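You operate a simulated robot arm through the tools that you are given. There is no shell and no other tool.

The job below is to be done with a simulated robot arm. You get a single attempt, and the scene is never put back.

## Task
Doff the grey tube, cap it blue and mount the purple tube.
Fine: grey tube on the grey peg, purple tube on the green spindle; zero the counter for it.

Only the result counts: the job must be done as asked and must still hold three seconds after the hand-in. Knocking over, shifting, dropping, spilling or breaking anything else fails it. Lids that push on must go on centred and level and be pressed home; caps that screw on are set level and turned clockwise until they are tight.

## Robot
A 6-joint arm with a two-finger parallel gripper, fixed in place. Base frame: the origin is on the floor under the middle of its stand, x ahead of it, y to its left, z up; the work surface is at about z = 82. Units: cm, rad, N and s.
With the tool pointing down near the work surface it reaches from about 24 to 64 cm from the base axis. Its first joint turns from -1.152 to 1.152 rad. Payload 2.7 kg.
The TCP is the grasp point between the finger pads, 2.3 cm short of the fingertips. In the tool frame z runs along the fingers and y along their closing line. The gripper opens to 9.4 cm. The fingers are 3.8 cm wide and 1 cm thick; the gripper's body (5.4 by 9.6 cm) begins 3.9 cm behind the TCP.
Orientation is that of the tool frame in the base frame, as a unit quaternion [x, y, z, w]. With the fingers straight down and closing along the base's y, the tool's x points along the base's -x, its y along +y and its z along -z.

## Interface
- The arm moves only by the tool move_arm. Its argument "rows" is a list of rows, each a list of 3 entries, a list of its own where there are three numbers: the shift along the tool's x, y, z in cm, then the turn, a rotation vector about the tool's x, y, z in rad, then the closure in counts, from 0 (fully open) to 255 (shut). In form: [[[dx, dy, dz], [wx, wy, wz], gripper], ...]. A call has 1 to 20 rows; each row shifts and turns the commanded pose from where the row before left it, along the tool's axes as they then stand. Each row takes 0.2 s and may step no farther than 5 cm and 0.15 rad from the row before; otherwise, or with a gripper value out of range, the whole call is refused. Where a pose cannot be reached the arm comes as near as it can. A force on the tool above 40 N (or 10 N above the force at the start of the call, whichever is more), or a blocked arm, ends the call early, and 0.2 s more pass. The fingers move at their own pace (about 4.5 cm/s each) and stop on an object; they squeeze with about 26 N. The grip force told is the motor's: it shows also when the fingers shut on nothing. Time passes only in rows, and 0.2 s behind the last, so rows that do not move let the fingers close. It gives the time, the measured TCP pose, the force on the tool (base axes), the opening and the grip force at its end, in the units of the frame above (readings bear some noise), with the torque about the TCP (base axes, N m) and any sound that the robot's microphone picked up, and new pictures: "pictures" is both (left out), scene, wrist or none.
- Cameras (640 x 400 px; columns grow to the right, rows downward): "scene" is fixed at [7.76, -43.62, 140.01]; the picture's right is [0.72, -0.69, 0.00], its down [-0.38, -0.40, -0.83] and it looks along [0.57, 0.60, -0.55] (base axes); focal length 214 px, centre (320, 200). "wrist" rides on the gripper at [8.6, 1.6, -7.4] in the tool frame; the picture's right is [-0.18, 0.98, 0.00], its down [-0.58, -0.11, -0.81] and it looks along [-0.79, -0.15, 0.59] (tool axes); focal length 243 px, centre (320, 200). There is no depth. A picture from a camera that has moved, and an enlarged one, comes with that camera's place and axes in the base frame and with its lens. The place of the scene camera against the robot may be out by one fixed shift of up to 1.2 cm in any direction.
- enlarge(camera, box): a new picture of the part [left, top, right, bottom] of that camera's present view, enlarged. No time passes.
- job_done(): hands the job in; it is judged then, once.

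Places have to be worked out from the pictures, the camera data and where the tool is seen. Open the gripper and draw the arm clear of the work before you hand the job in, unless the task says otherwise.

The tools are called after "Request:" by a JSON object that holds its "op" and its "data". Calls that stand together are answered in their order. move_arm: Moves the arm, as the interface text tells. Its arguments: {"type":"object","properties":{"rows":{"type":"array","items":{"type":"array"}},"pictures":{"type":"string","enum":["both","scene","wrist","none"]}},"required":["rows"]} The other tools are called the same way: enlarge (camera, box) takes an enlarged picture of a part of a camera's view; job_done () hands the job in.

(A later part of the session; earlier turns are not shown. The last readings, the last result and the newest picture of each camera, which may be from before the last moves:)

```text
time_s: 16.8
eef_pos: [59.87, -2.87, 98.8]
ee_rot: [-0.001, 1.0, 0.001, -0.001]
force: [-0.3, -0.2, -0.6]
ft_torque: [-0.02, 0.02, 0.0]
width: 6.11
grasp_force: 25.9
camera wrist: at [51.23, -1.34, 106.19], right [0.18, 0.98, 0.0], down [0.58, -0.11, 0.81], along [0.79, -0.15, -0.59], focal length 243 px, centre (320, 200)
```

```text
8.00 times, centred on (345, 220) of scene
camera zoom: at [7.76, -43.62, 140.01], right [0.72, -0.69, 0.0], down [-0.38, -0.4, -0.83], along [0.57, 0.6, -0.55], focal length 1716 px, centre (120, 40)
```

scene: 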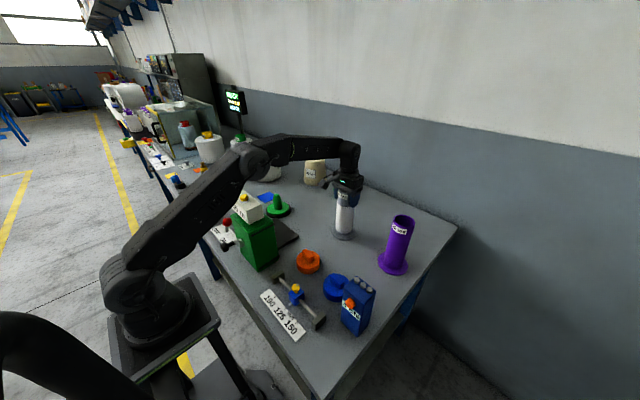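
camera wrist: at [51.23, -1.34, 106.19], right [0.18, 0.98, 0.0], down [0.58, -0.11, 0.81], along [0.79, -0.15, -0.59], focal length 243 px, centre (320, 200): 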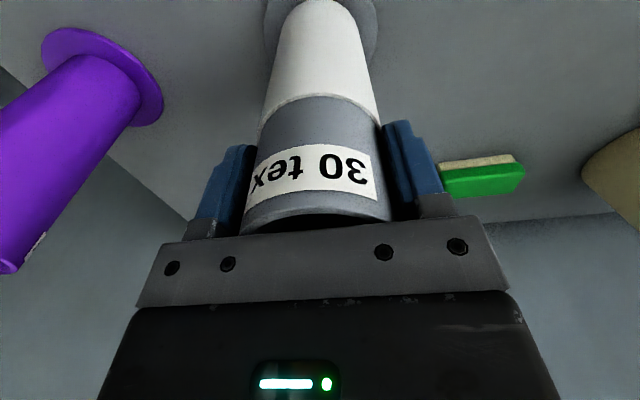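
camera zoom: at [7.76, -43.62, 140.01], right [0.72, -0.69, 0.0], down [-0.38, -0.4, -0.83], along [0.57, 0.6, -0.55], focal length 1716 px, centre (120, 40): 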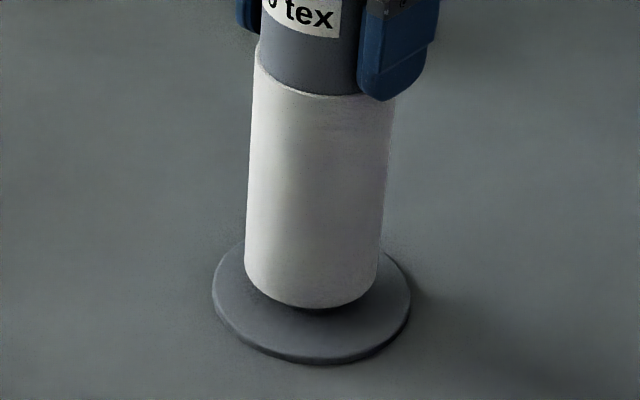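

The tube is on the pin, centred, with no side force and about 1.3 cm still to go. I'll lower in small steps until it touches the disc.

Request:
{"op": "move_arm", "data": {"rows": [[[0, 0, 0.4], [0, 0, 0], 255], [[0, 0, 0.4], [0, 0, 0], 255], [[0, 0, 0.2], [0, 0, 0], 255], [[0, 0, 0], [0, 0, 0], 255]], "pictures": "scene"}}

Request:
{"op": "enlarge", "data": {"camera": "scene", "box": [325, 195, 365, 245]}}

```text
time_s: 17.8
eef_pos: [59.73, -3.04, 97.86]
ee_rot: [0.0, 1.0, -0.001, 0.0]
force: [-0.7, 0.6, -0.1]
ft_torque: [0.0, -0.01, 0.01]
width: 6.09
grasp_force: 26.3
```

scene: 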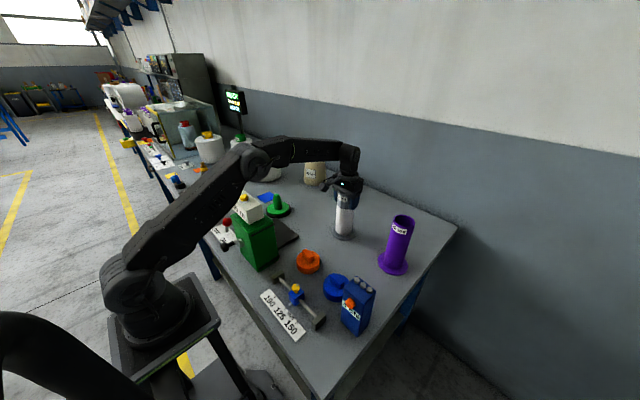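

```text
8.00 times, centred on (345, 220) of scene
camera zoom: at [7.76, -43.62, 140.01], right [0.72, -0.69, 0.0], down [-0.38, -0.4, -0.83], along [0.57, 0.6, -0.55], focal length 1716 px, centre (120, 40)
```

zoom: 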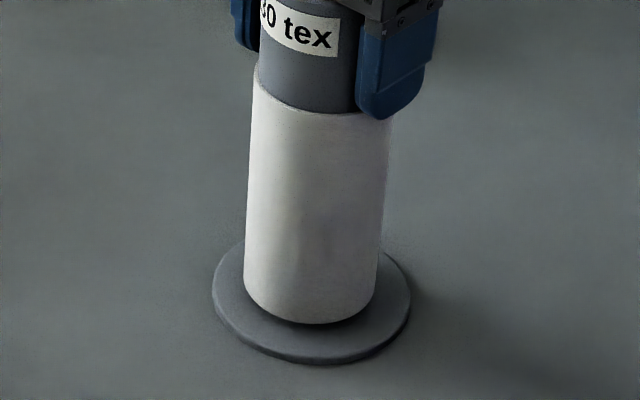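

No contact yet, with roughly half a centimetre left. I'll step down finely.

Request:
{"op": "move_arm", "data": {"rows": [[[0, 0, 0.15], [0, 0, 0], 255], [[0, 0, 0.15], [0, 0, 0], 255], [[0, 0, 0.1], [0, 0, 0], 255], [[0, 0, 0], [0, 0, 0], 255]], "pictures": "none"}}

```text
time_s: 18.8
eef_pos: [59.86, -2.94, 97.37]
ee_rot: [0.0, 1.0, 0.0, 0.0]
force: [-0.6, -0.4, -0.5]
ft_torque: [0.01, 0.02, -0.04]
width: 6.09
grasp_force: 26.3
```

Still no reaction force, so I'll continue in fine steps.

Request:
{"op": "move_arm", "data": {"rows": [[[0, 0, 0.1], [0, 0, 0], 255], [[0, 0, 0.1], [0, 0, 0], 255], [[0, 0, 0], [0, 0, 0], 255]], "pictures": "scene"}}

Request:
{"op": "enlarge", "data": {"camera": "scene", "box": [325, 195, 365, 245]}}

```text
time_s: 19.6
eef_pos: [59.86, -3.0, 97.14]
ee_rot: [0.0, 1.0, 0.0, 0.0]
force: [-0.7, -0.1, -0.5]
ft_torque: [0.04, -0.02, 0.02]
width: 6.11
grasp_force: 26.4
```

scene: 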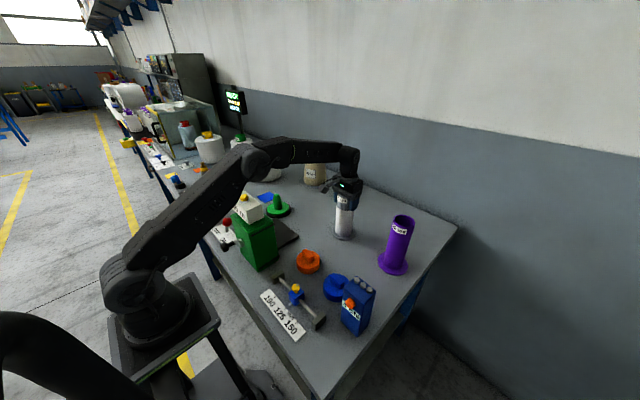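

```text
8.00 times, centred on (345, 220) of scene
camera zoom: at [7.76, -43.62, 140.01], right [0.72, -0.69, 0.0], down [-0.38, -0.4, -0.83], along [0.57, 0.6, -0.55], focal length 1716 px, centre (120, 40)
```

zoom: 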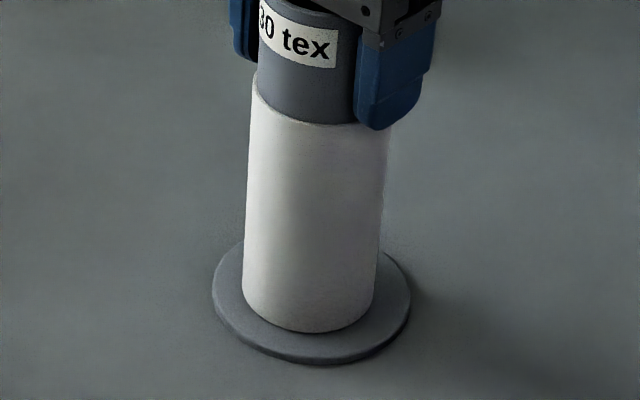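

Nearly seated, as the gap shadow is gone. I'll take a few more tiny steps to feel the disc.

Request:
{"op": "move_arm", "data": {"rows": [[[0, 0, 0.08], [0, 0, 0], 255], [[0, 0, 0.08], [0, 0, 0], 255], [[0, 0, 0], [0, 0, 0], 255]], "pictures": "none"}}

```text
time_s: 20.4
eef_pos: [59.79, -3.0, 97.11]
ee_rot: [0.0, 1.0, 0.0, 0.002]
force: [-2.3, 1.7, 10.7]
ft_torque: [0.31, 0.64, -0.05]
width: 6.11
grasp_force: 26.4
```

The tube touched the disc at TCP z≈97.1 with 10.7 N up. I'll relax slightly, then open the fingers.

Request:
{"op": "move_arm", "data": {"rows": [[[0, 0, -0.1], [0, 0, 0], 255], [[0, 0, 0], [0, 0, 0], 150], [[0, 0, 0], [0, 0, 0], 0], [[0, 0, 0], [0, 0, 0], 0], [[0, 0, 0], [0, 0, 0], 0]], "pictures": "both"}}

Request:
{"op": "enlarge", "data": {"camera": "scene", "box": [320, 180, 370, 245]}}

```text
time_s: 21.6
eef_pos: [59.69, -2.9, 97.05]
ee_rot: [0.0, 1.0, 0.001, -0.001]
force: [-0.7, -0.3, 0.5]
ft_torque: [-0.02, -0.01, -0.02]
width: 9.4
grasp_force: 0.1
camera wrist: at [51.21, -1.3, 104.49], right [0.18, 0.98, 0.0], down [0.58, -0.11, 0.81], along [0.79, -0.15, -0.59], focal length 243 px, centre (320, 200)
```

scene: 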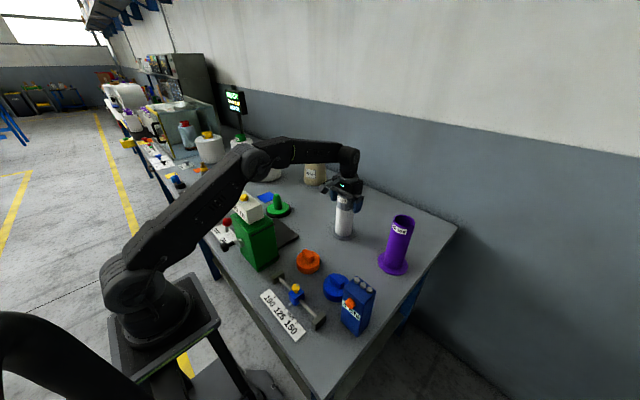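
wrist: 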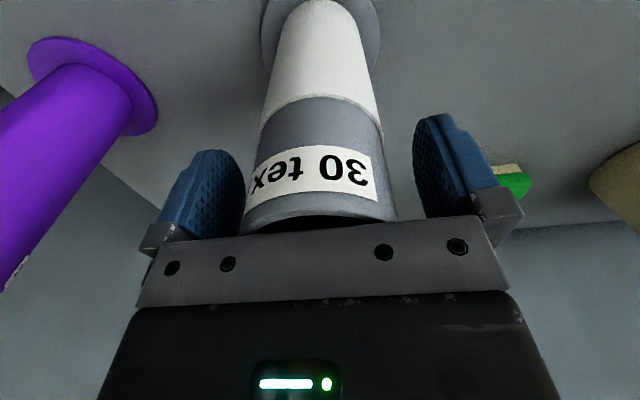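

```text
6.15 times, centred on (345, 212) of scene
camera zoom: at [7.76, -43.62, 140.01], right [0.72, -0.69, 0.0], down [-0.38, -0.4, -0.83], along [0.57, 0.6, -0.55], focal length 1320 px, centre (166, 123)
```

zoom: 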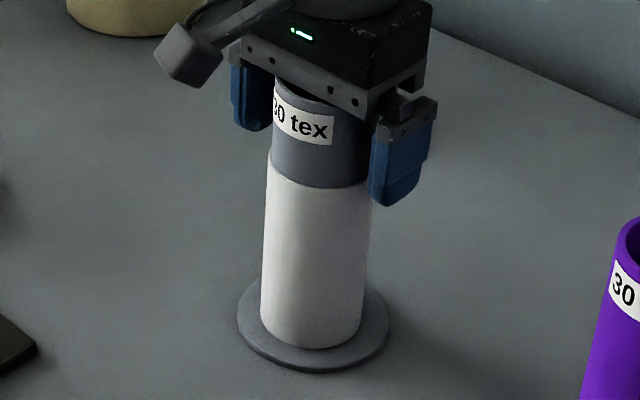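

The grey tube stands upright on the peg. I'll raise clear of it and move back to view the blue cap from above.

Request:
{"op": "move_arm", "data": {"rows": [[[0, 0, -1.0], [0, 0, 0], 0], [[0, 0, -2.5], [0, 0, 0], 0], [[0, 0, -2.5], [0, 0, 0], 0], [[0, 0, -2.5], [0, 0, 0], 0], [[0, 0, -1.5], [0, 0, 0], 0], [[3.71, -1.63, -0.62], [0, 0, 0], 0], [[3.71, -1.63, -0.62], [0, 0, 0], 0], [[3.71, -1.63, -0.62], [0, 0, 0], 0], [[3.71, -1.63, -0.62], [0, 0, 0], 0], [[3.71, -1.63, -0.62], [0, 0, 0], 0], [[3.71, -1.63, -0.62], [0, 0, 0], 0], [[3.71, -1.63, -0.62], [0, 0, 0], 0], [[3.71, -1.63, -0.62], [0, 0, 0], 0], [[0, 0, 0], [0, 0, 0], 0]], "pictures": "both"}}

Request:
{"op": "enlarge", "data": {"camera": "wrist", "box": [260, 20, 380, 120]}}

Request:
{"op": "enlarge", "data": {"camera": "wrist", "box": [180, 20, 340, 120]}}

Request:
{"op": "enlarge", "data": {"camera": "scene", "box": [320, 170, 380, 250]}}

```text
time_s: 24.6
eef_pos: [30.04, -16.11, 112.08]
ee_rot: [-0.001, 1.0, -0.001, 0.0]
force: [-0.2, -0.4, 0.5]
ft_torque: [-0.03, 0.02, 0.01]
width: 9.39
grasp_force: 0.1
camera wrist: at [21.43, -14.43, 119.43], right [0.18, 0.98, 0.0], down [0.58, -0.11, 0.81], along [0.79, -0.15, -0.59], focal length 243 px, centre (320, 200)
```

scene: 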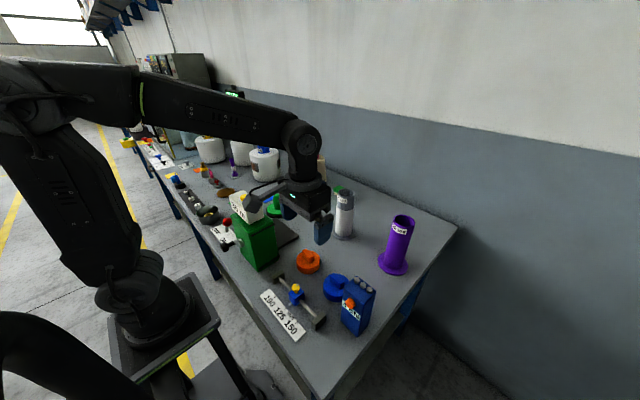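
wrist: 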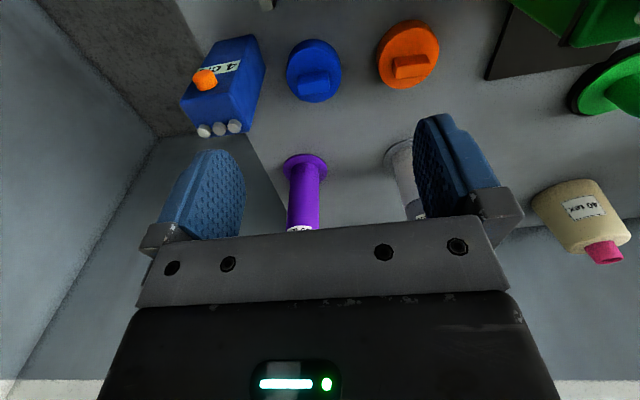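

```text
4.00 times, centred on (320, 70) of wrist
camera zoom: at [21.43, -14.43, 119.43], right [0.18, 0.98, 0.0], down [0.58, -0.11, 0.81], along [0.79, -0.15, -0.59], focal length 970 px, centre (320, 720)
```

zoom: 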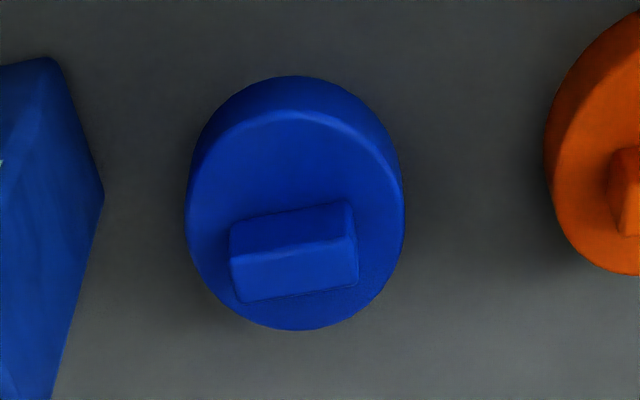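

```text
4.00 times, centred on (260, 70) of wrist
camera zoom: at [21.43, -14.43, 119.43], right [0.18, 0.98, 0.0], down [0.58, -0.11, 0.81], along [0.79, -0.15, -0.59], focal length 970 px, centre (560, 720)
```

zoom: 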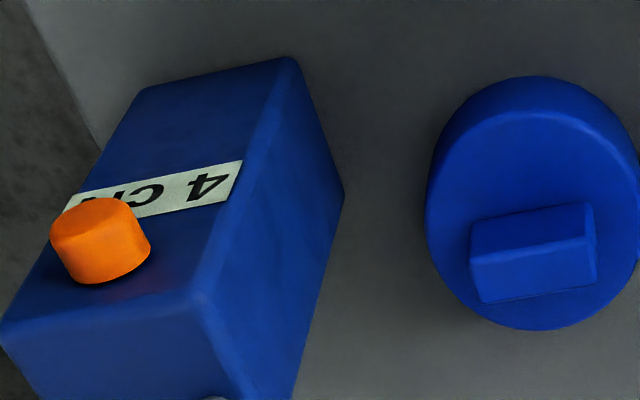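

```text
5.00 times, centred on (350, 210) of scene
camera zoom: at [7.76, -43.62, 140.01], right [0.72, -0.69, 0.0], down [-0.38, -0.4, -0.83], along [0.57, 0.6, -0.55], focal length 1072 px, centre (170, 150)
```

zoom: 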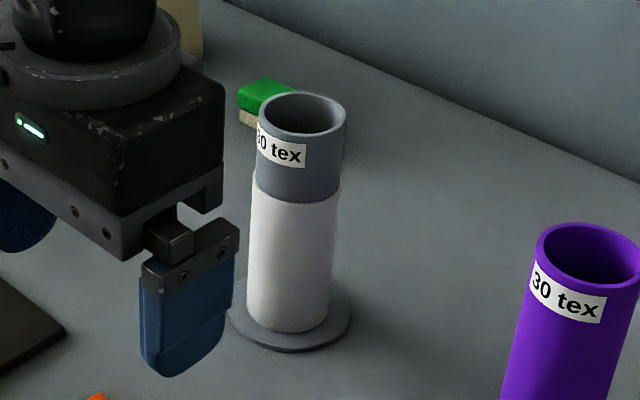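

The grey tube stands level on the peg. The blue cap's centre works out to (38.6, -18.5), disc top z≈84.7, and its grip bar is 1.6×4.2 cm along y with its top at z≈87.3. I'll turn the hand 90° so the fingers close along x, then go above the cap.

Request:
{"op": "move_arm", "data": {"rows": [[[0, 0, 0], [0, 0, 0.145], 0], [[0, 0, 0], [0, 0, 0.145], 0], [[0, 0, 0], [0, 0, 0.145], 0], [[0, 0, 0], [0, 0, 0.145], 0], [[0, 0, 0], [0, 0, 0.145], 0], [[0, 0, 0], [0, 0, 0.145], 0], [[0, 0, 0], [0, 0, 0.145], 0], [[0, 0, 0], [0, 0, 0.145], 0], [[0, 0, 0], [0, 0, 0.145], 0], [[0, 0, 0], [0, 0, 0.145], 0], [[0, 0, 0], [0, 0, 0.145], 0], [[0, 0, 0], [0, 0, 0], 0], [[-0.436, 1.724, 3.0], [0, 0, 0], 0], [[-0.436, 1.724, 3.0], [0, 0, 0], 0], [[-0.436, 1.724, 3.0], [0, 0, 0], 0], [[-0.436, 1.724, 3.0], [0, 0, 0], 0], [[-0.436, 1.724, 3.0], [0, 0, 0], 0], [[0, 0, 0], [0, 0, 0], 0]], "pictures": "both"}}

Request:
{"op": "enlarge", "data": {"camera": "scene", "box": [290, 220, 410, 330]}}

```text
time_s: 28.4
eef_pos: [38.67, -18.35, 97.12]
ee_rot: [0.716, 0.698, 0.001, 0.001]
force: [-0.5, 0.7, -0.6]
ft_torque: [-0.02, 0.0, -0.02]
width: 9.39
grasp_force: 0.1
camera wrist: at [40.59, -9.7, 104.49], right [0.98, -0.21, 0.0], down [-0.12, -0.58, 0.81], along [-0.17, -0.79, -0.59], focal length 243 px, centre (320, 200)
```

scene: 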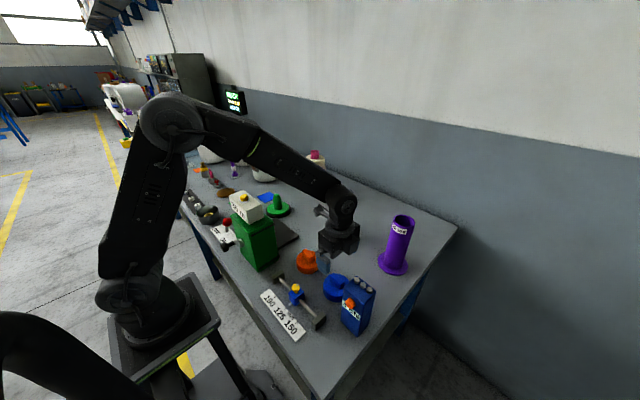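
wrist: 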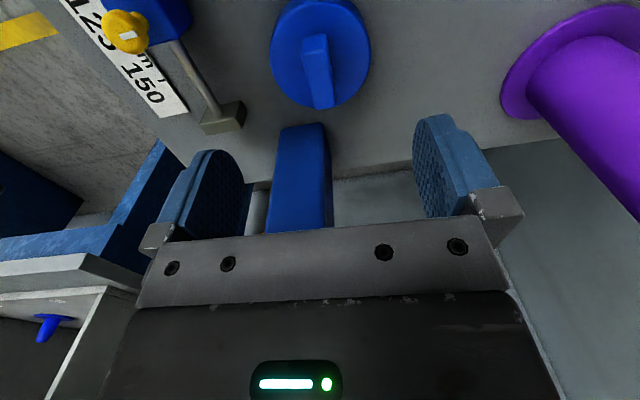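

```text
3.64 times, centred on (350, 275) of scene
camera zoom: at [7.76, -43.62, 140.01], right [0.72, -0.69, 0.0], down [-0.38, -0.4, -0.83], along [0.57, 0.6, -0.55], focal length 780 px, centre (211, -73)
```

zoom: 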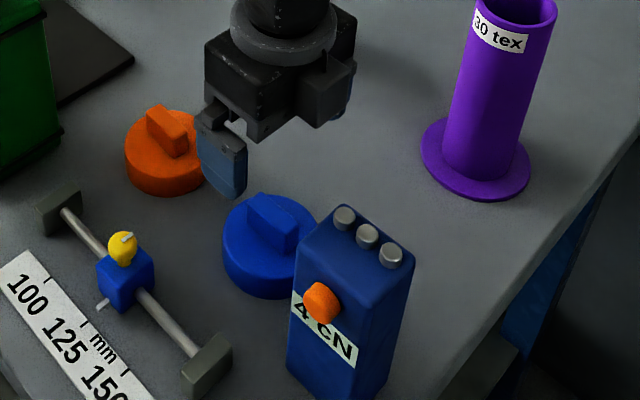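

The hand is above the cap with the fingers straddling the bar direction. I'll zoom in to check bar centring and yaw.

Request:
{"op": "enlarge", "data": {"camera": "wrist", "box": [260, 0, 380, 120]}}

```text
3.33 times, centred on (320, 60) of wrist
camera zoom: at [40.59, -9.7, 104.49], right [0.98, -0.21, 0.0], down [-0.12, -0.58, 0.81], along [-0.17, -0.79, -0.59], focal length 809 px, centre (320, 667)
```

zoom: 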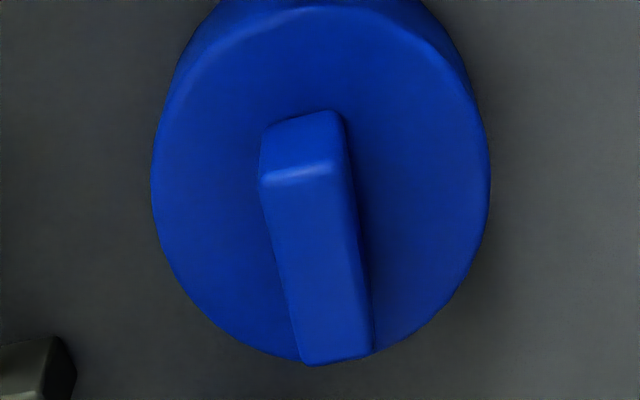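

The bar centre is (38.65, -18.6) with yaw ≈0.02, matching the hand. I'll descend so the fingertips end just above the cap's disc.

Request:
{"op": "move_arm", "data": {"rows": [[[-0.15, 0, 2.5], [0, 0, 0], 0], [[0, 0, 2.5], [0, 0, 0], 0], [[0, 0, 2.5], [0, 0, 0], 0], [[0, 0, 1.5], [0, 0, 0], 0], [[0, 0, 0.6], [0, 0, 0], 0], [[0, 0, 0], [0, 0, 0], 0]], "pictures": "both"}}

Request:
{"op": "enlarge", "data": {"camera": "scene", "box": [300, 230, 390, 320]}}

```text
time_s: 29.8
eef_pos: [38.62, -18.65, 87.38]
ee_rot: [0.716, 0.699, 0.0, 0.001]
force: [-0.6, -0.1, 0.3]
ft_torque: [0.01, 0.0, -0.01]
width: 9.41
grasp_force: 0.1
camera wrist: at [40.58, -9.94, 94.82], right [0.98, -0.21, 0.0], down [-0.12, -0.58, 0.81], along [-0.17, -0.79, -0.59], focal length 243 px, centre (320, 200)
```

scene: 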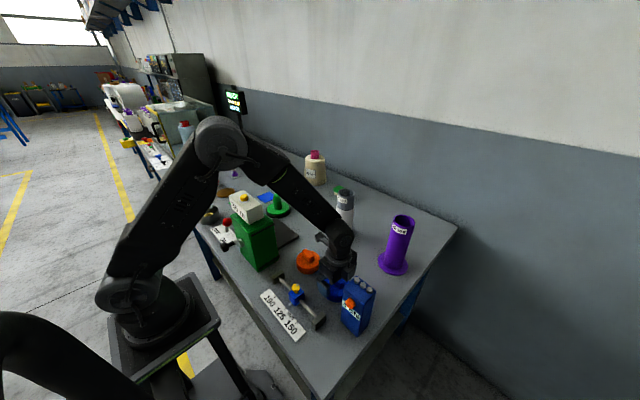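
wrist: 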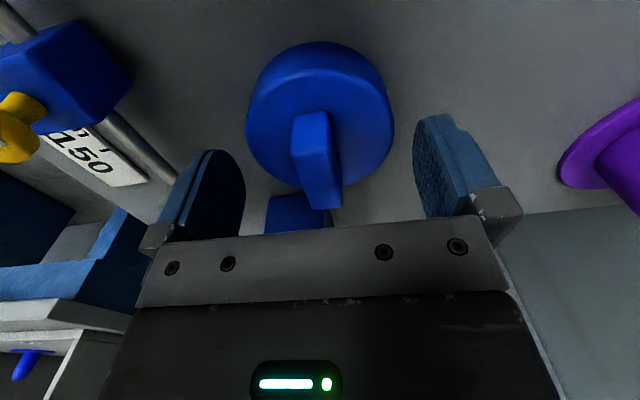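

```text
4.44 times, centred on (345, 275) of scene
camera zoom: at [7.76, -43.62, 140.01], right [0.72, -0.69, 0.0], down [-0.38, -0.4, -0.83], along [0.57, 0.6, -0.55], focal length 953 px, centre (209, -133)
```

zoom: 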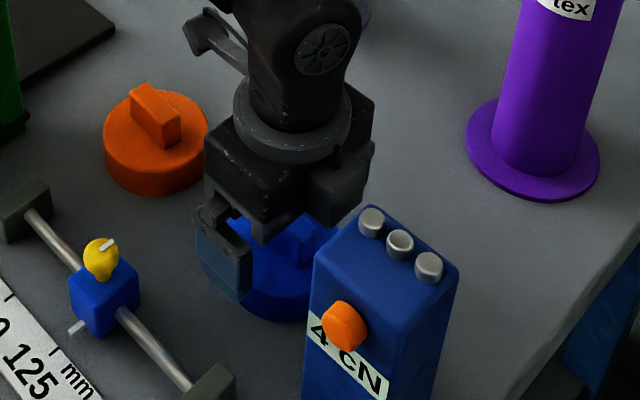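

Fingers straddle the bar with no contact, and the tips are just above the disc. I'll close on the bar.

Request:
{"op": "move_arm", "data": {"rows": [[[0, 0, 0.1], [0, 0, 0], 255], [[0, 0, 0], [0, 0, 0], 255], [[0, 0, 0], [0, 0, 0], 255], [[0, 0, 0], [0, 0, 0], 255], [[0, 0, 0], [0, 0, 0], 255], [[0, 0, 0], [0, 0, 0], 255], [[0, 0, 0], [0, 0, 0], 255]], "pictures": "wrist"}}

```text
time_s: 31.4
eef_pos: [38.75, -18.52, 87.34]
ee_rot: [0.716, 0.699, 0.0, 0.001]
force: [0.1, 0.5, -0.4]
ft_torque: [-0.04, 0.03, -0.02]
width: 1.67
grasp_force: 26.2
camera wrist: at [40.6, -9.94, 94.74], right [0.98, -0.21, 0.0], down [-0.12, -0.58, 0.81], along [-0.17, -0.79, -0.59], focal length 243 px, centre (320, 200)
```

wrist: 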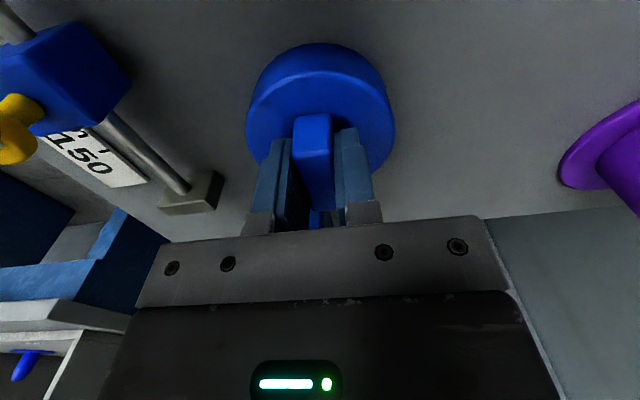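

The bar is gripped at 1.67 cm and 26 N. I'll lift the cap and check that it hangs level.

Request:
{"op": "move_arm", "data": {"rows": [[[0, 0, -0.5], [0, 0, 0], 255], [[0, 0, -1.5], [0, 0, 0], 255], [[0, 0, -3.0], [0, 0, 0], 255], [[0, 0, -4.0], [0, 0, 0], 255], [[0, 0, -4.5], [0, 0, 0], 255], [[0, 0, -4.5], [0, 0, 0], 255], [[0, 0, -3.0], [0, 0, 0], 255], [[0, 0, 0], [0, 0, 0], 255]], "pictures": "both"}}

Request:
{"op": "enlarge", "data": {"camera": "scene", "box": [280, 130, 400, 260]}}

Request:
{"op": "enlarge", "data": {"camera": "wrist", "box": [230, 20, 410, 240]}}

```text
time_s: 33.2
eef_pos: [38.79, -18.52, 108.38]
ee_rot: [0.716, 0.699, 0.001, 0.0]
force: [-0.9, 0.9, -0.8]
ft_torque: [-0.01, -0.03, -0.03]
width: 1.69
grasp_force: 26.1
camera wrist: at [40.53, -9.93, 115.81], right [0.98, -0.21, 0.0], down [-0.12, -0.58, 0.81], along [-0.17, -0.79, -0.59], focal length 243 px, centre (320, 200)
```

scene: 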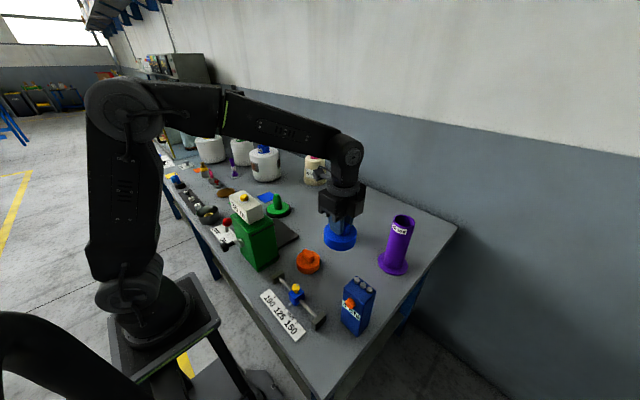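
wrist: 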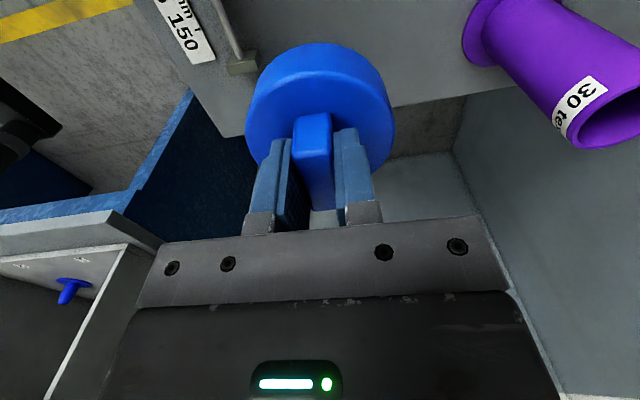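

```text
3.08 times, centred on (340, 195) of scene
camera zoom: at [7.76, -43.62, 140.01], right [0.72, -0.69, 0.0], down [-0.38, -0.4, -0.83], along [0.57, 0.6, -0.55], focal length 660 px, centre (258, 215)
```

zoom: 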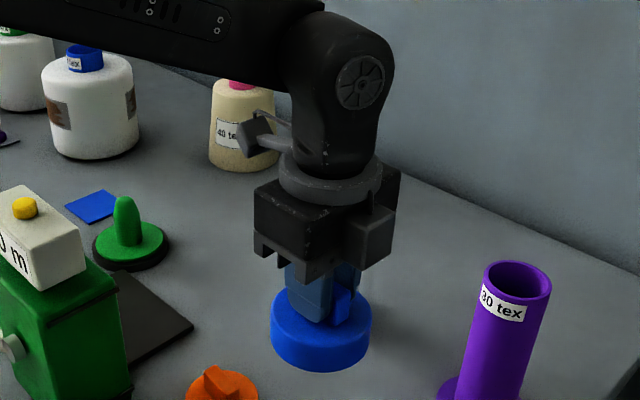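

```text
1.82 times, centred on (320, 130) of wrist
camera zoom: at [40.53, -9.93, 115.81], right [0.98, -0.21, 0.0], down [-0.12, -0.58, 0.81], along [-0.17, -0.79, -0.59], focal length 441 px, centre (320, 327)
```

zoom: 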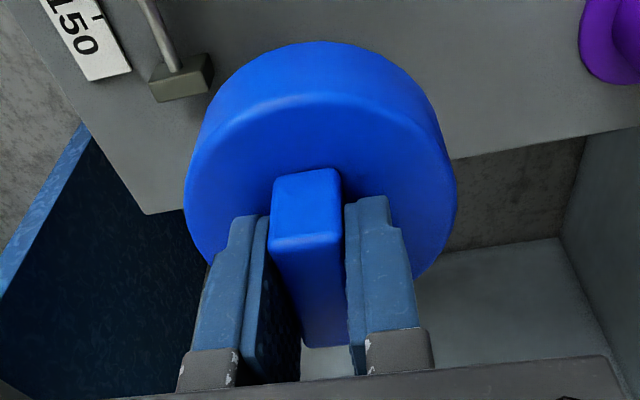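

The cap hangs level and centred under the TCP. I'll go to (50, -3, 112), where the wrist camera can see the grey tube's rim beside the cap.

Request:
{"op": "move_arm", "data": {"rows": [[[1.5, 1.1, -0.6], [0, 0, 0], 255], [[2.85, 1.94, -0.6], [0, 0, 0], 255], [[2.85, 1.94, -0.6], [0, 0, 0], 255], [[2.85, 1.94, -0.6], [0, 0, 0], 255], [[2.85, 1.94, -0.6], [0, 0, 0], 255], [[2.85, 1.94, -0.6], [0, 0, 0], 255], [[0, 0, 0], [0, 0, 0], 255]], "pictures": "both"}}

Request:
{"op": "enlarge", "data": {"camera": "wrist", "box": [400, 0, 520, 100]}}

Request:
{"op": "enlarge", "data": {"camera": "scene", "box": [290, 130, 390, 250]}}

```text
time_s: 34.8
eef_pos: [49.8, -3.05, 112.0]
ee_rot: [0.716, 0.698, 0.0, 0.001]
force: [0.0, 0.0, 0.3]
ft_torque: [0.0, -0.05, 0.01]
width: 1.7
grasp_force: 26.5
camera wrist: at [51.75, 5.55, 119.33], right [0.98, -0.21, 0.0], down [-0.12, -0.58, 0.81], along [-0.17, -0.79, -0.59], focal length 243 px, centre (320, 200)
```

scene: 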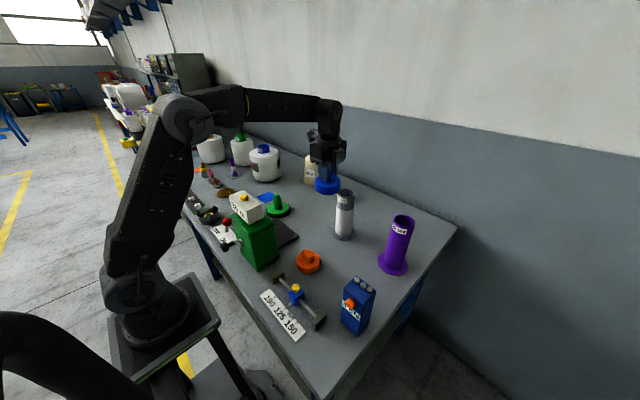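
wrist: 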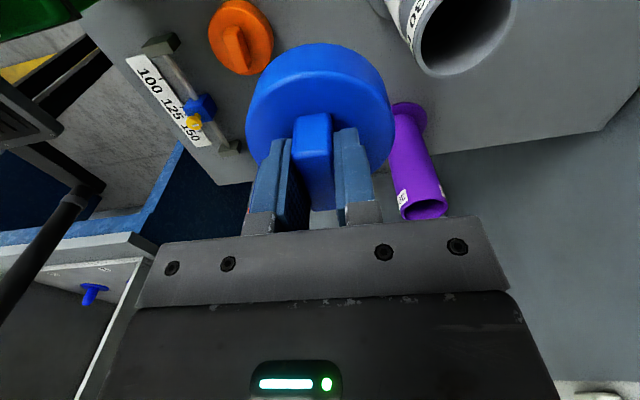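

```text
4.00 times, centred on (460, 50) of wrist
camera zoom: at [51.75, 5.55, 119.33], right [0.98, -0.21, 0.0], down [-0.12, -0.58, 0.81], along [-0.17, -0.79, -0.59], focal length 970 px, centre (-240, 800)
```

zoom: 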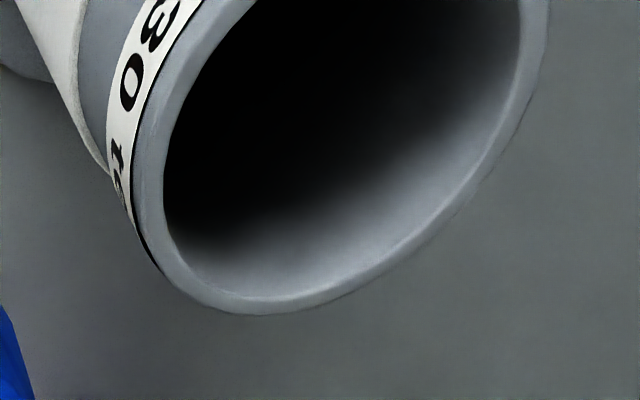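

```text
3.33 times, centred on (340, 190) of scene
camera zoom: at [7.76, -43.62, 140.01], right [0.72, -0.69, 0.0], down [-0.38, -0.4, -0.83], along [0.57, 0.6, -0.55], focal length 715 px, centre (253, 233)
```

zoom: 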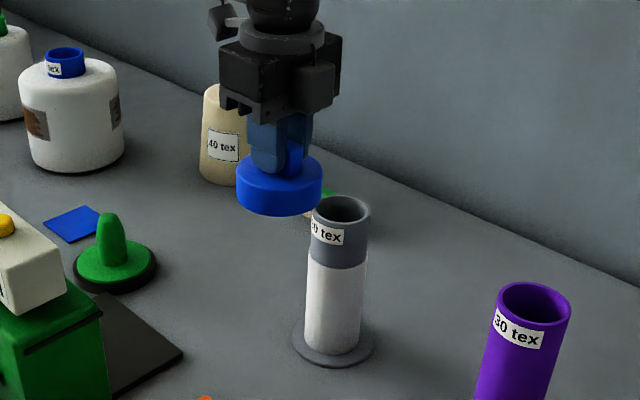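

The rim fit puts the tube axis at about (59.8, -2.95), matching where I released it. I'll move over it with the cap's lower edge about 3 cm above the rim.

Request:
{"op": "move_arm", "data": {"rows": [[[0.086, 2.5, 0.9], [0, 0, 0], 255], [[0.086, 2.5, 0.9], [0, 0, 0], 255], [[0.086, 2.5, 0.9], [0, 0, 0], 255], [[0.086, 2.5, 0.8], [0, 0, 0], 255], [[0, 0, 0], [0, 0, 0], 255]], "pictures": "both"}}

Request:
{"op": "enlarge", "data": {"camera": "scene", "box": [320, 155, 370, 215]}}

Request:
{"op": "enlarge", "data": {"camera": "wrist", "box": [220, 0, 420, 120]}}

```text
time_s: 36.0
eef_pos: [59.85, -2.87, 108.45]
ee_rot: [0.715, 0.699, 0.0, -0.001]
force: [-0.2, -0.4, -1.5]
ft_torque: [0.01, -0.03, 0.02]
width: 1.71
grasp_force: 26.3
camera wrist: at [61.81, 5.69, 115.79], right [0.98, -0.21, 0.0], down [-0.12, -0.58, 0.81], along [-0.17, -0.79, -0.59], focal length 243 px, centre (320, 200)
```

scene: 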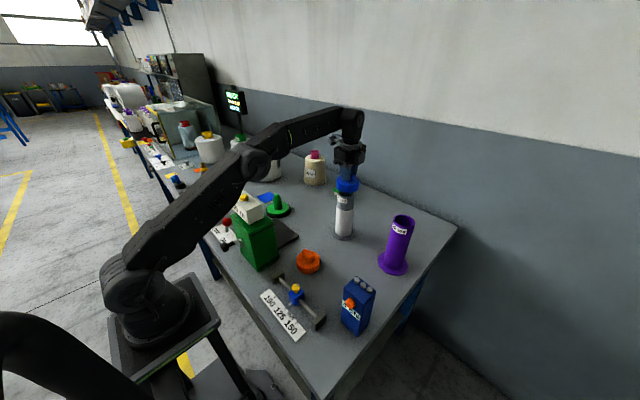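
wrist: 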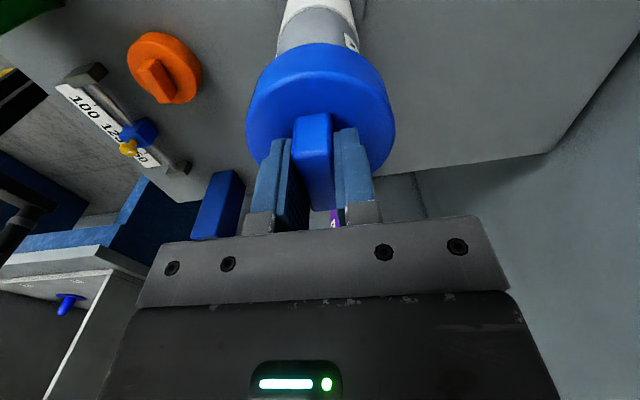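

```text
6.67 times, centred on (345, 185) of scene
camera zoom: at [7.76, -43.62, 140.01], right [0.72, -0.69, 0.0], down [-0.38, -0.4, -0.83], along [0.57, 0.6, -0.55], focal length 1430 px, centre (153, 300)
```

zoom: 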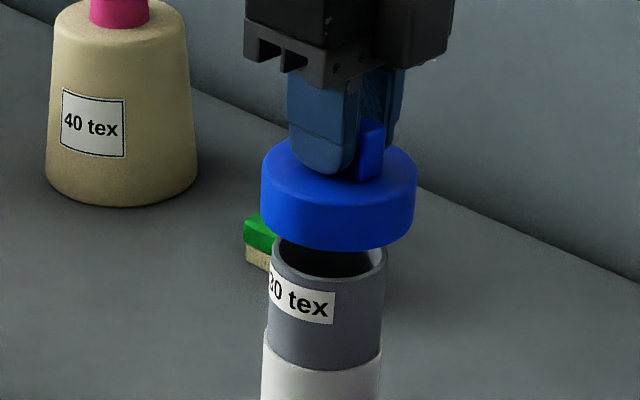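

```text
3.20 times, centred on (320, 60) of wrist
camera zoom: at [61.81, 5.69, 115.79], right [0.98, -0.21, 0.0], down [-0.12, -0.58, 0.81], along [-0.17, -0.79, -0.59], focal length 776 px, centre (320, 648)
```

zoom: 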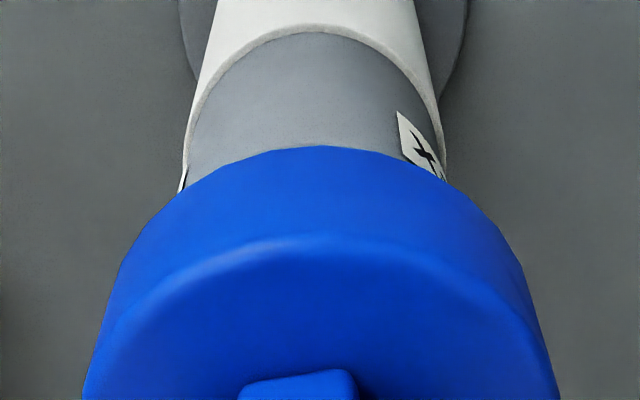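

In this view the cap looks slightly right of the tube axis. I'll zoom in tighter to measure that.

Request:
{"op": "enlarge", "data": {"camera": "scene", "box": [334, 172, 358, 196]}}

Request:
{"op": "enlarge", "data": {"camera": "scene", "box": [330, 190, 360, 245]}}

```text
16.00 times, centred on (346, 184) of scene
camera zoom: at [7.76, -43.62, 140.01], right [0.72, -0.69, 0.0], down [-0.38, -0.4, -0.83], along [0.57, 0.6, -0.55], focal length 3432 px, centre (-96, 456)
```

zoom: 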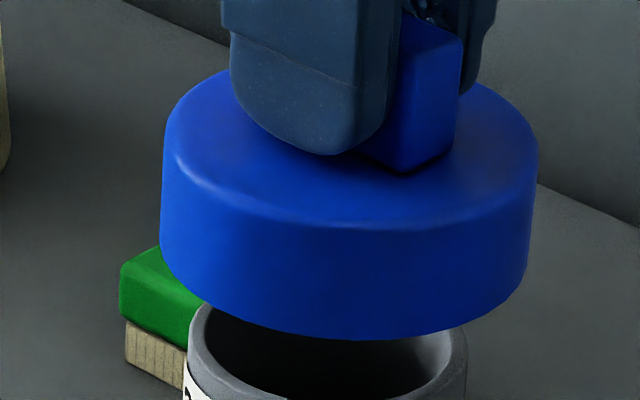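

```text
7.27 times, centred on (345, 218) of scene
camera zoom: at [7.76, -43.62, 140.01], right [0.72, -0.69, 0.0], down [-0.38, -0.4, -0.83], along [0.57, 0.6, -0.55], focal length 1560 px, centre (138, 73)
```

zoom: 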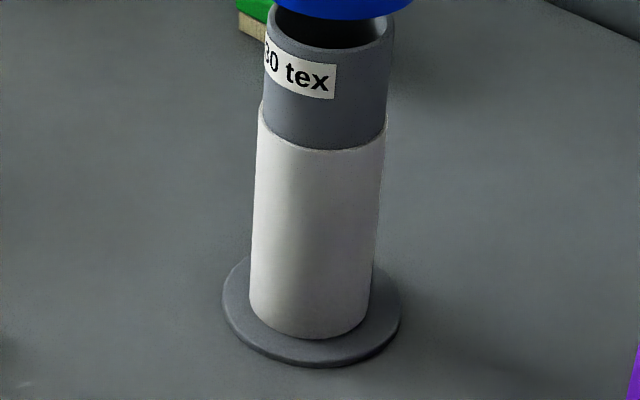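

The scene view suggests the cap is about 0.3 cm off the tube axis. I'll back off to a spot where the wrist camera sees the whole rim and measure it properly.

Request:
{"op": "move_arm", "data": {"rows": [[[1.66, -2.75, -0.89], [0, 0, 0], 255], [[1.66, -2.75, -0.89], [0, 0, 0], 255], [[1.66, -2.75, -0.89], [0, 0, 0], 255], [[1.66, -2.75, -0.89], [0, 0, 0], 255], [[0, 0, 0], [0, 0, 0], 255], [[0, 0, 0], [0, 0, 0], 255]], "pictures": "wrist"}}

Request:
{"op": "enlarge", "data": {"camera": "wrist", "box": [390, 60, 510, 180]}}

```text
time_s: 37.4
eef_pos: [49.11, 4.11, 111.95]
ee_rot: [0.715, 0.699, 0.0, 0.0]
force: [-0.5, 0.5, -0.7]
ft_torque: [0.04, 0.04, -0.01]
width: 1.69
grasp_force: 26.2
camera wrist: at [50.97, 12.62, 119.4], right [0.98, -0.21, 0.0], down [-0.12, -0.58, 0.81], along [-0.17, -0.79, -0.59], focal length 243 px, centre (320, 200)
```

wrist: 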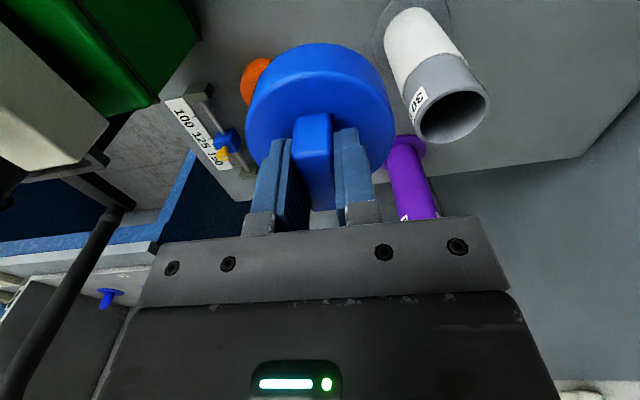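

```text
3.33 times, centred on (450, 120) of wrist
camera zoom: at [50.97, 12.62, 119.4], right [0.98, -0.21, 0.0], down [-0.12, -0.58, 0.81], along [-0.17, -0.79, -0.59], focal length 809 px, centre (-113, 467)
```

zoom: 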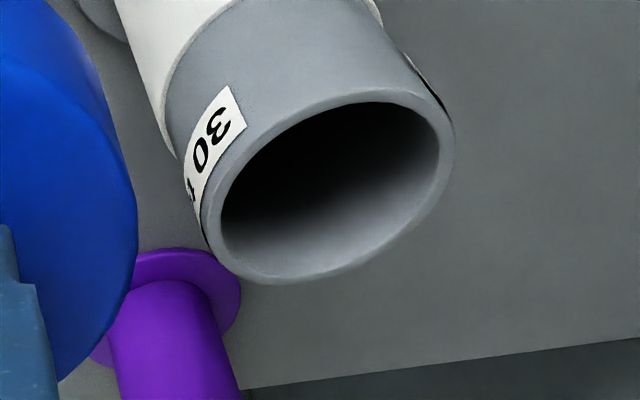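

The whole rim is visible now. I'll zoom closer to fit it.

Request:
{"op": "enlarge", "data": {"camera": "wrist", "box": [412, 78, 496, 148]}}

```text
5.71 times, centred on (454, 113) of wrist
camera zoom: at [50.97, 12.62, 119.4], right [0.98, -0.21, 0.0], down [-0.12, -0.58, 0.81], along [-0.17, -0.79, -0.59], focal length 1386 px, centre (-446, 697)
```

zoom: 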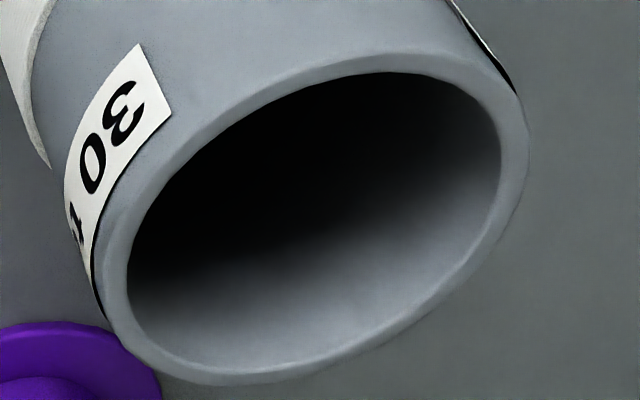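

Two-view triangulation puts the tube rim centre at (59.65, -2.82), z≈100.8. I'll bring the cap there.

Request:
{"op": "move_arm", "data": {"rows": [[[-1.668, 2.676, 0.875], [0, 0, 0], 255], [[-1.668, 2.676, 0.875], [0, 0, 0], 255], [[-1.668, 2.676, 0.875], [0, 0, 0], 255], [[-1.668, 2.676, 0.875], [0, 0, 0], 255], [[0, 0, 0], [0, 0, 0], 255], [[0, 0, 0], [0, 0, 0], 255]], "pictures": "scene"}}

Request:
{"op": "enlarge", "data": {"camera": "scene", "box": [330, 170, 362, 202]}}

Request:
{"op": "enlarge", "data": {"camera": "wrist", "box": [220, 0, 420, 120]}}

```text
time_s: 38.8
eef_pos: [59.79, -2.9, 108.5]
ee_rot: [0.715, 0.699, 0.0, 0.0]
force: [0.4, -0.2, -0.9]
ft_torque: [-0.01, -0.01, 0.03]
width: 1.68
grasp_force: 25.7
```

scene: 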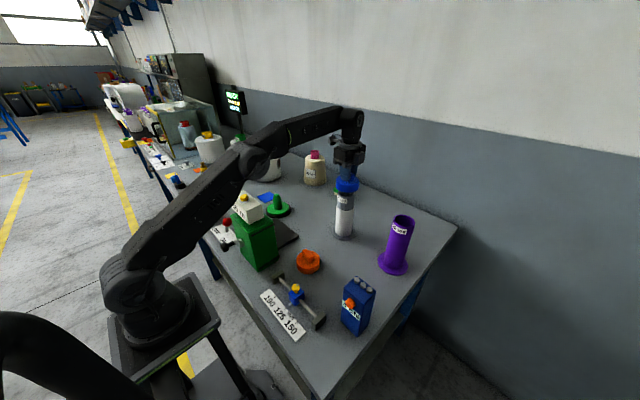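

```text
12.50 times, centred on (346, 186) of scene
camera zoom: at [7.76, -43.62, 140.01], right [0.72, -0.69, 0.0], down [-0.38, -0.4, -0.83], along [0.57, 0.6, -0.55], focal length 2681 px, centre (-5, 375)
```

zoom: 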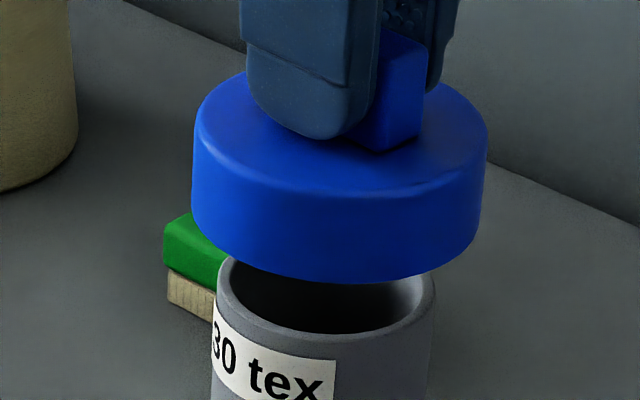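

```text
3.20 times, centred on (320, 60) of wrist
camera zoom: at [61.62, 5.65, 115.88], right [0.98, -0.21, 0.0], down [-0.12, -0.58, 0.81], along [-0.17, -0.79, -0.59], focal length 776 px, centre (320, 648)
```

zoom: 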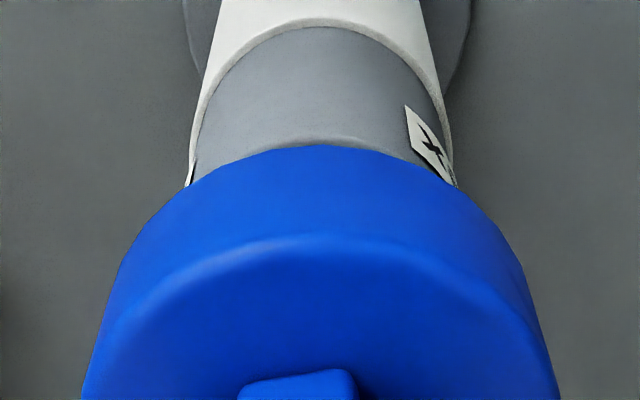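

The scene view still shows about 0.15 cm of residual. I'll take a tighter wrist zoom to resolve the direction of the remaining offset.

Request:
{"op": "enlarge", "data": {"camera": "wrist", "box": [245, 0, 395, 94]}}

Request:
{"op": "enlarge", "data": {"camera": "scene", "box": [332, 180, 360, 212]}}

```text
4.26 times, centred on (320, 47) of wrist
camera zoom: at [61.62, 5.65, 115.88], right [0.98, -0.21, 0.0], down [-0.12, -0.58, 0.81], along [-0.17, -0.79, -0.59], focal length 1032 px, centre (320, 851)
```

zoom: 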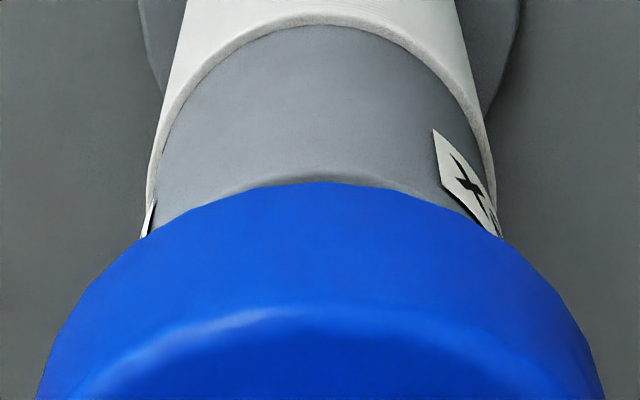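

```text
12.50 times, centred on (346, 196) of scene
camera zoom: at [7.76, -43.62, 140.01], right [0.72, -0.69, 0.0], down [-0.38, -0.4, -0.83], along [0.57, 0.6, -0.55], focal length 2681 px, centre (-5, 250)
```

zoom: 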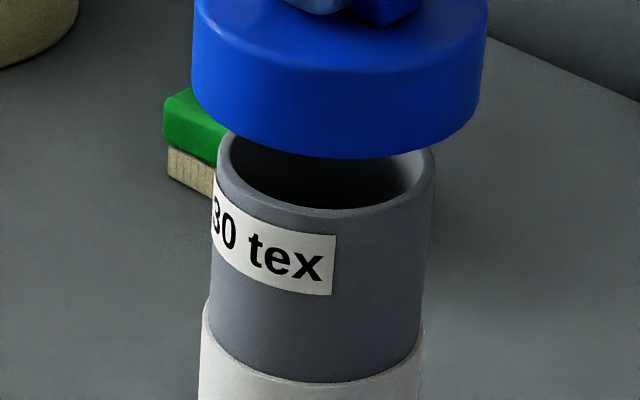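

Combining both views, the cap is about 0.15 cm low in y and fine in x. I'll correct that, lower until the cap's edge is just above the rim, and look again.

Request:
{"op": "move_arm", "data": {"rows": [[[0.15, 0, 0.5], [0, 0, 0], 255], [[0, 0, 0.7], [0, 0, 0], 255], [[0, 0, 0.5], [0, 0, 0], 255], [[0, 0, 0], [0, 0, 0], 255], [[0, 0, 0], [0, 0, 0], 255]], "pictures": "scene"}}

Request:
{"op": "enlarge", "data": {"camera": "scene", "box": [332, 175, 360, 207]}}

Request:
{"op": "enlarge", "data": {"camera": "wrist", "box": [245, 0, 395, 94]}}

```text
time_s: 40.0
eef_pos: [59.56, -2.79, 106.93]
ee_rot: [0.715, 0.699, -0.001, 0.0]
force: [0.2, 0.2, 0.3]
ft_torque: [-0.03, 0.01, 0.03]
width: 1.69
grasp_force: 26.5
```

scene: 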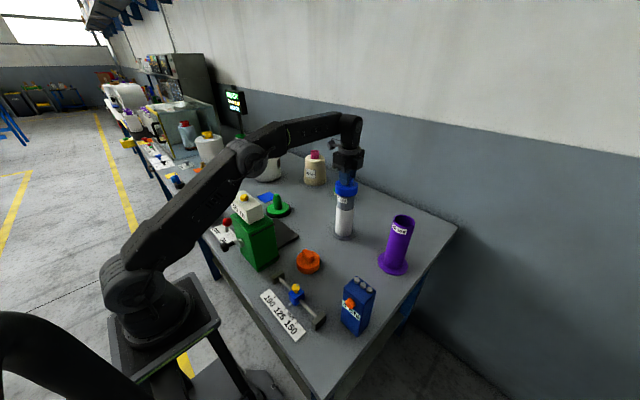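

```text
12.50 times, centred on (346, 191) of scene
camera zoom: at [7.76, -43.62, 140.01], right [0.72, -0.69, 0.0], down [-0.38, -0.4, -0.83], along [0.57, 0.6, -0.55], focal length 2681 px, centre (-5, 312)
```

zoom: 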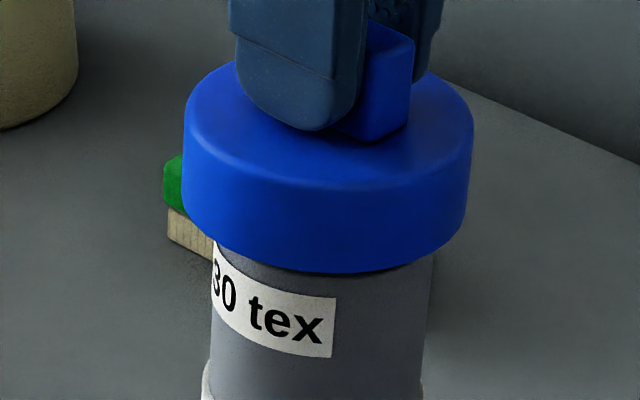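

```text
4.26 times, centred on (320, 47) of wrist
camera zoom: at [61.47, 5.81, 114.24], right [0.98, -0.21, 0.0], down [-0.12, -0.58, 0.81], along [-0.17, -0.79, -0.59], focal length 1032 px, centre (320, 851)
```

zoom: 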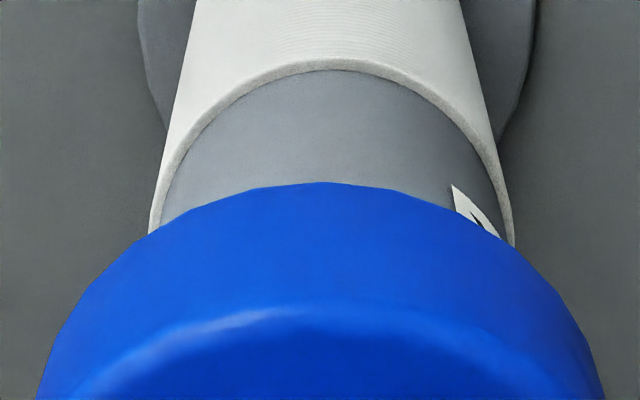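

The hand settled about 0.15 cm short in x, and both views agree. I'll correct (+0.15, +0.05) and recheck before lowering.

Request:
{"op": "move_arm", "data": {"rows": [[[0.055, 0.15, 0], [0, 0, 0], 255], [[0, 0, 0], [0, 0, 0], 255], [[0, 0, 0], [0, 0, 0], 255]], "pictures": "none"}}

Request:
{"op": "enlarge", "data": {"camera": "scene", "box": [332, 175, 360, 207]}}

Request:
{"op": "enlarge", "data": {"camera": "wrist", "box": [245, 0, 395, 94]}}

```text
time_s: 40.8
eef_pos: [59.73, -2.81, 106.9]
ee_rot: [0.716, 0.698, 0.001, -0.001]
force: [-0.1, 0.0, -0.6]
ft_torque: [-0.04, -0.01, -0.01]
width: 1.69
grasp_force: 26.1
```

```text
12.50 times, centred on (346, 191) of scene
camera zoom: at [7.76, -43.62, 140.01], right [0.72, -0.69, 0.0], down [-0.38, -0.4, -0.83], along [0.57, 0.6, -0.55], focal length 2681 px, centre (-5, 312)
```

zoom: 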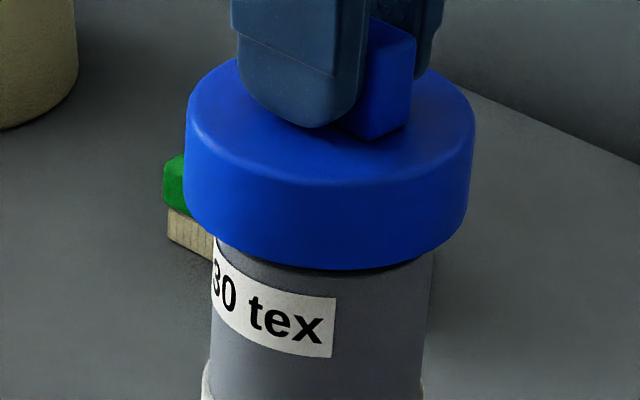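

```text
4.26 times, centred on (320, 47) of wrist
camera zoom: at [61.63, 5.88, 114.24], right [0.98, -0.21, 0.0], down [-0.12, -0.58, 0.81], along [-0.17, -0.79, -0.59], focal length 1032 px, centre (320, 851)
```

zoom: 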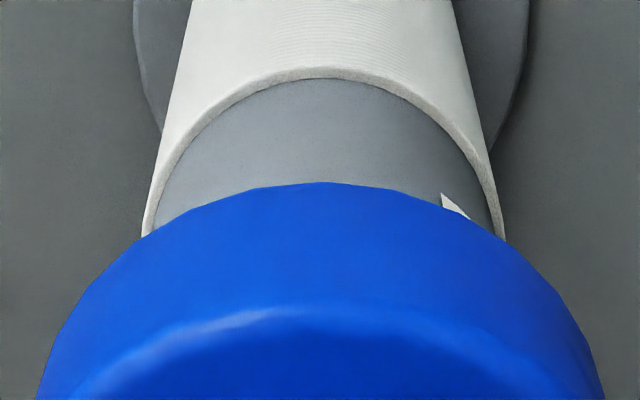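

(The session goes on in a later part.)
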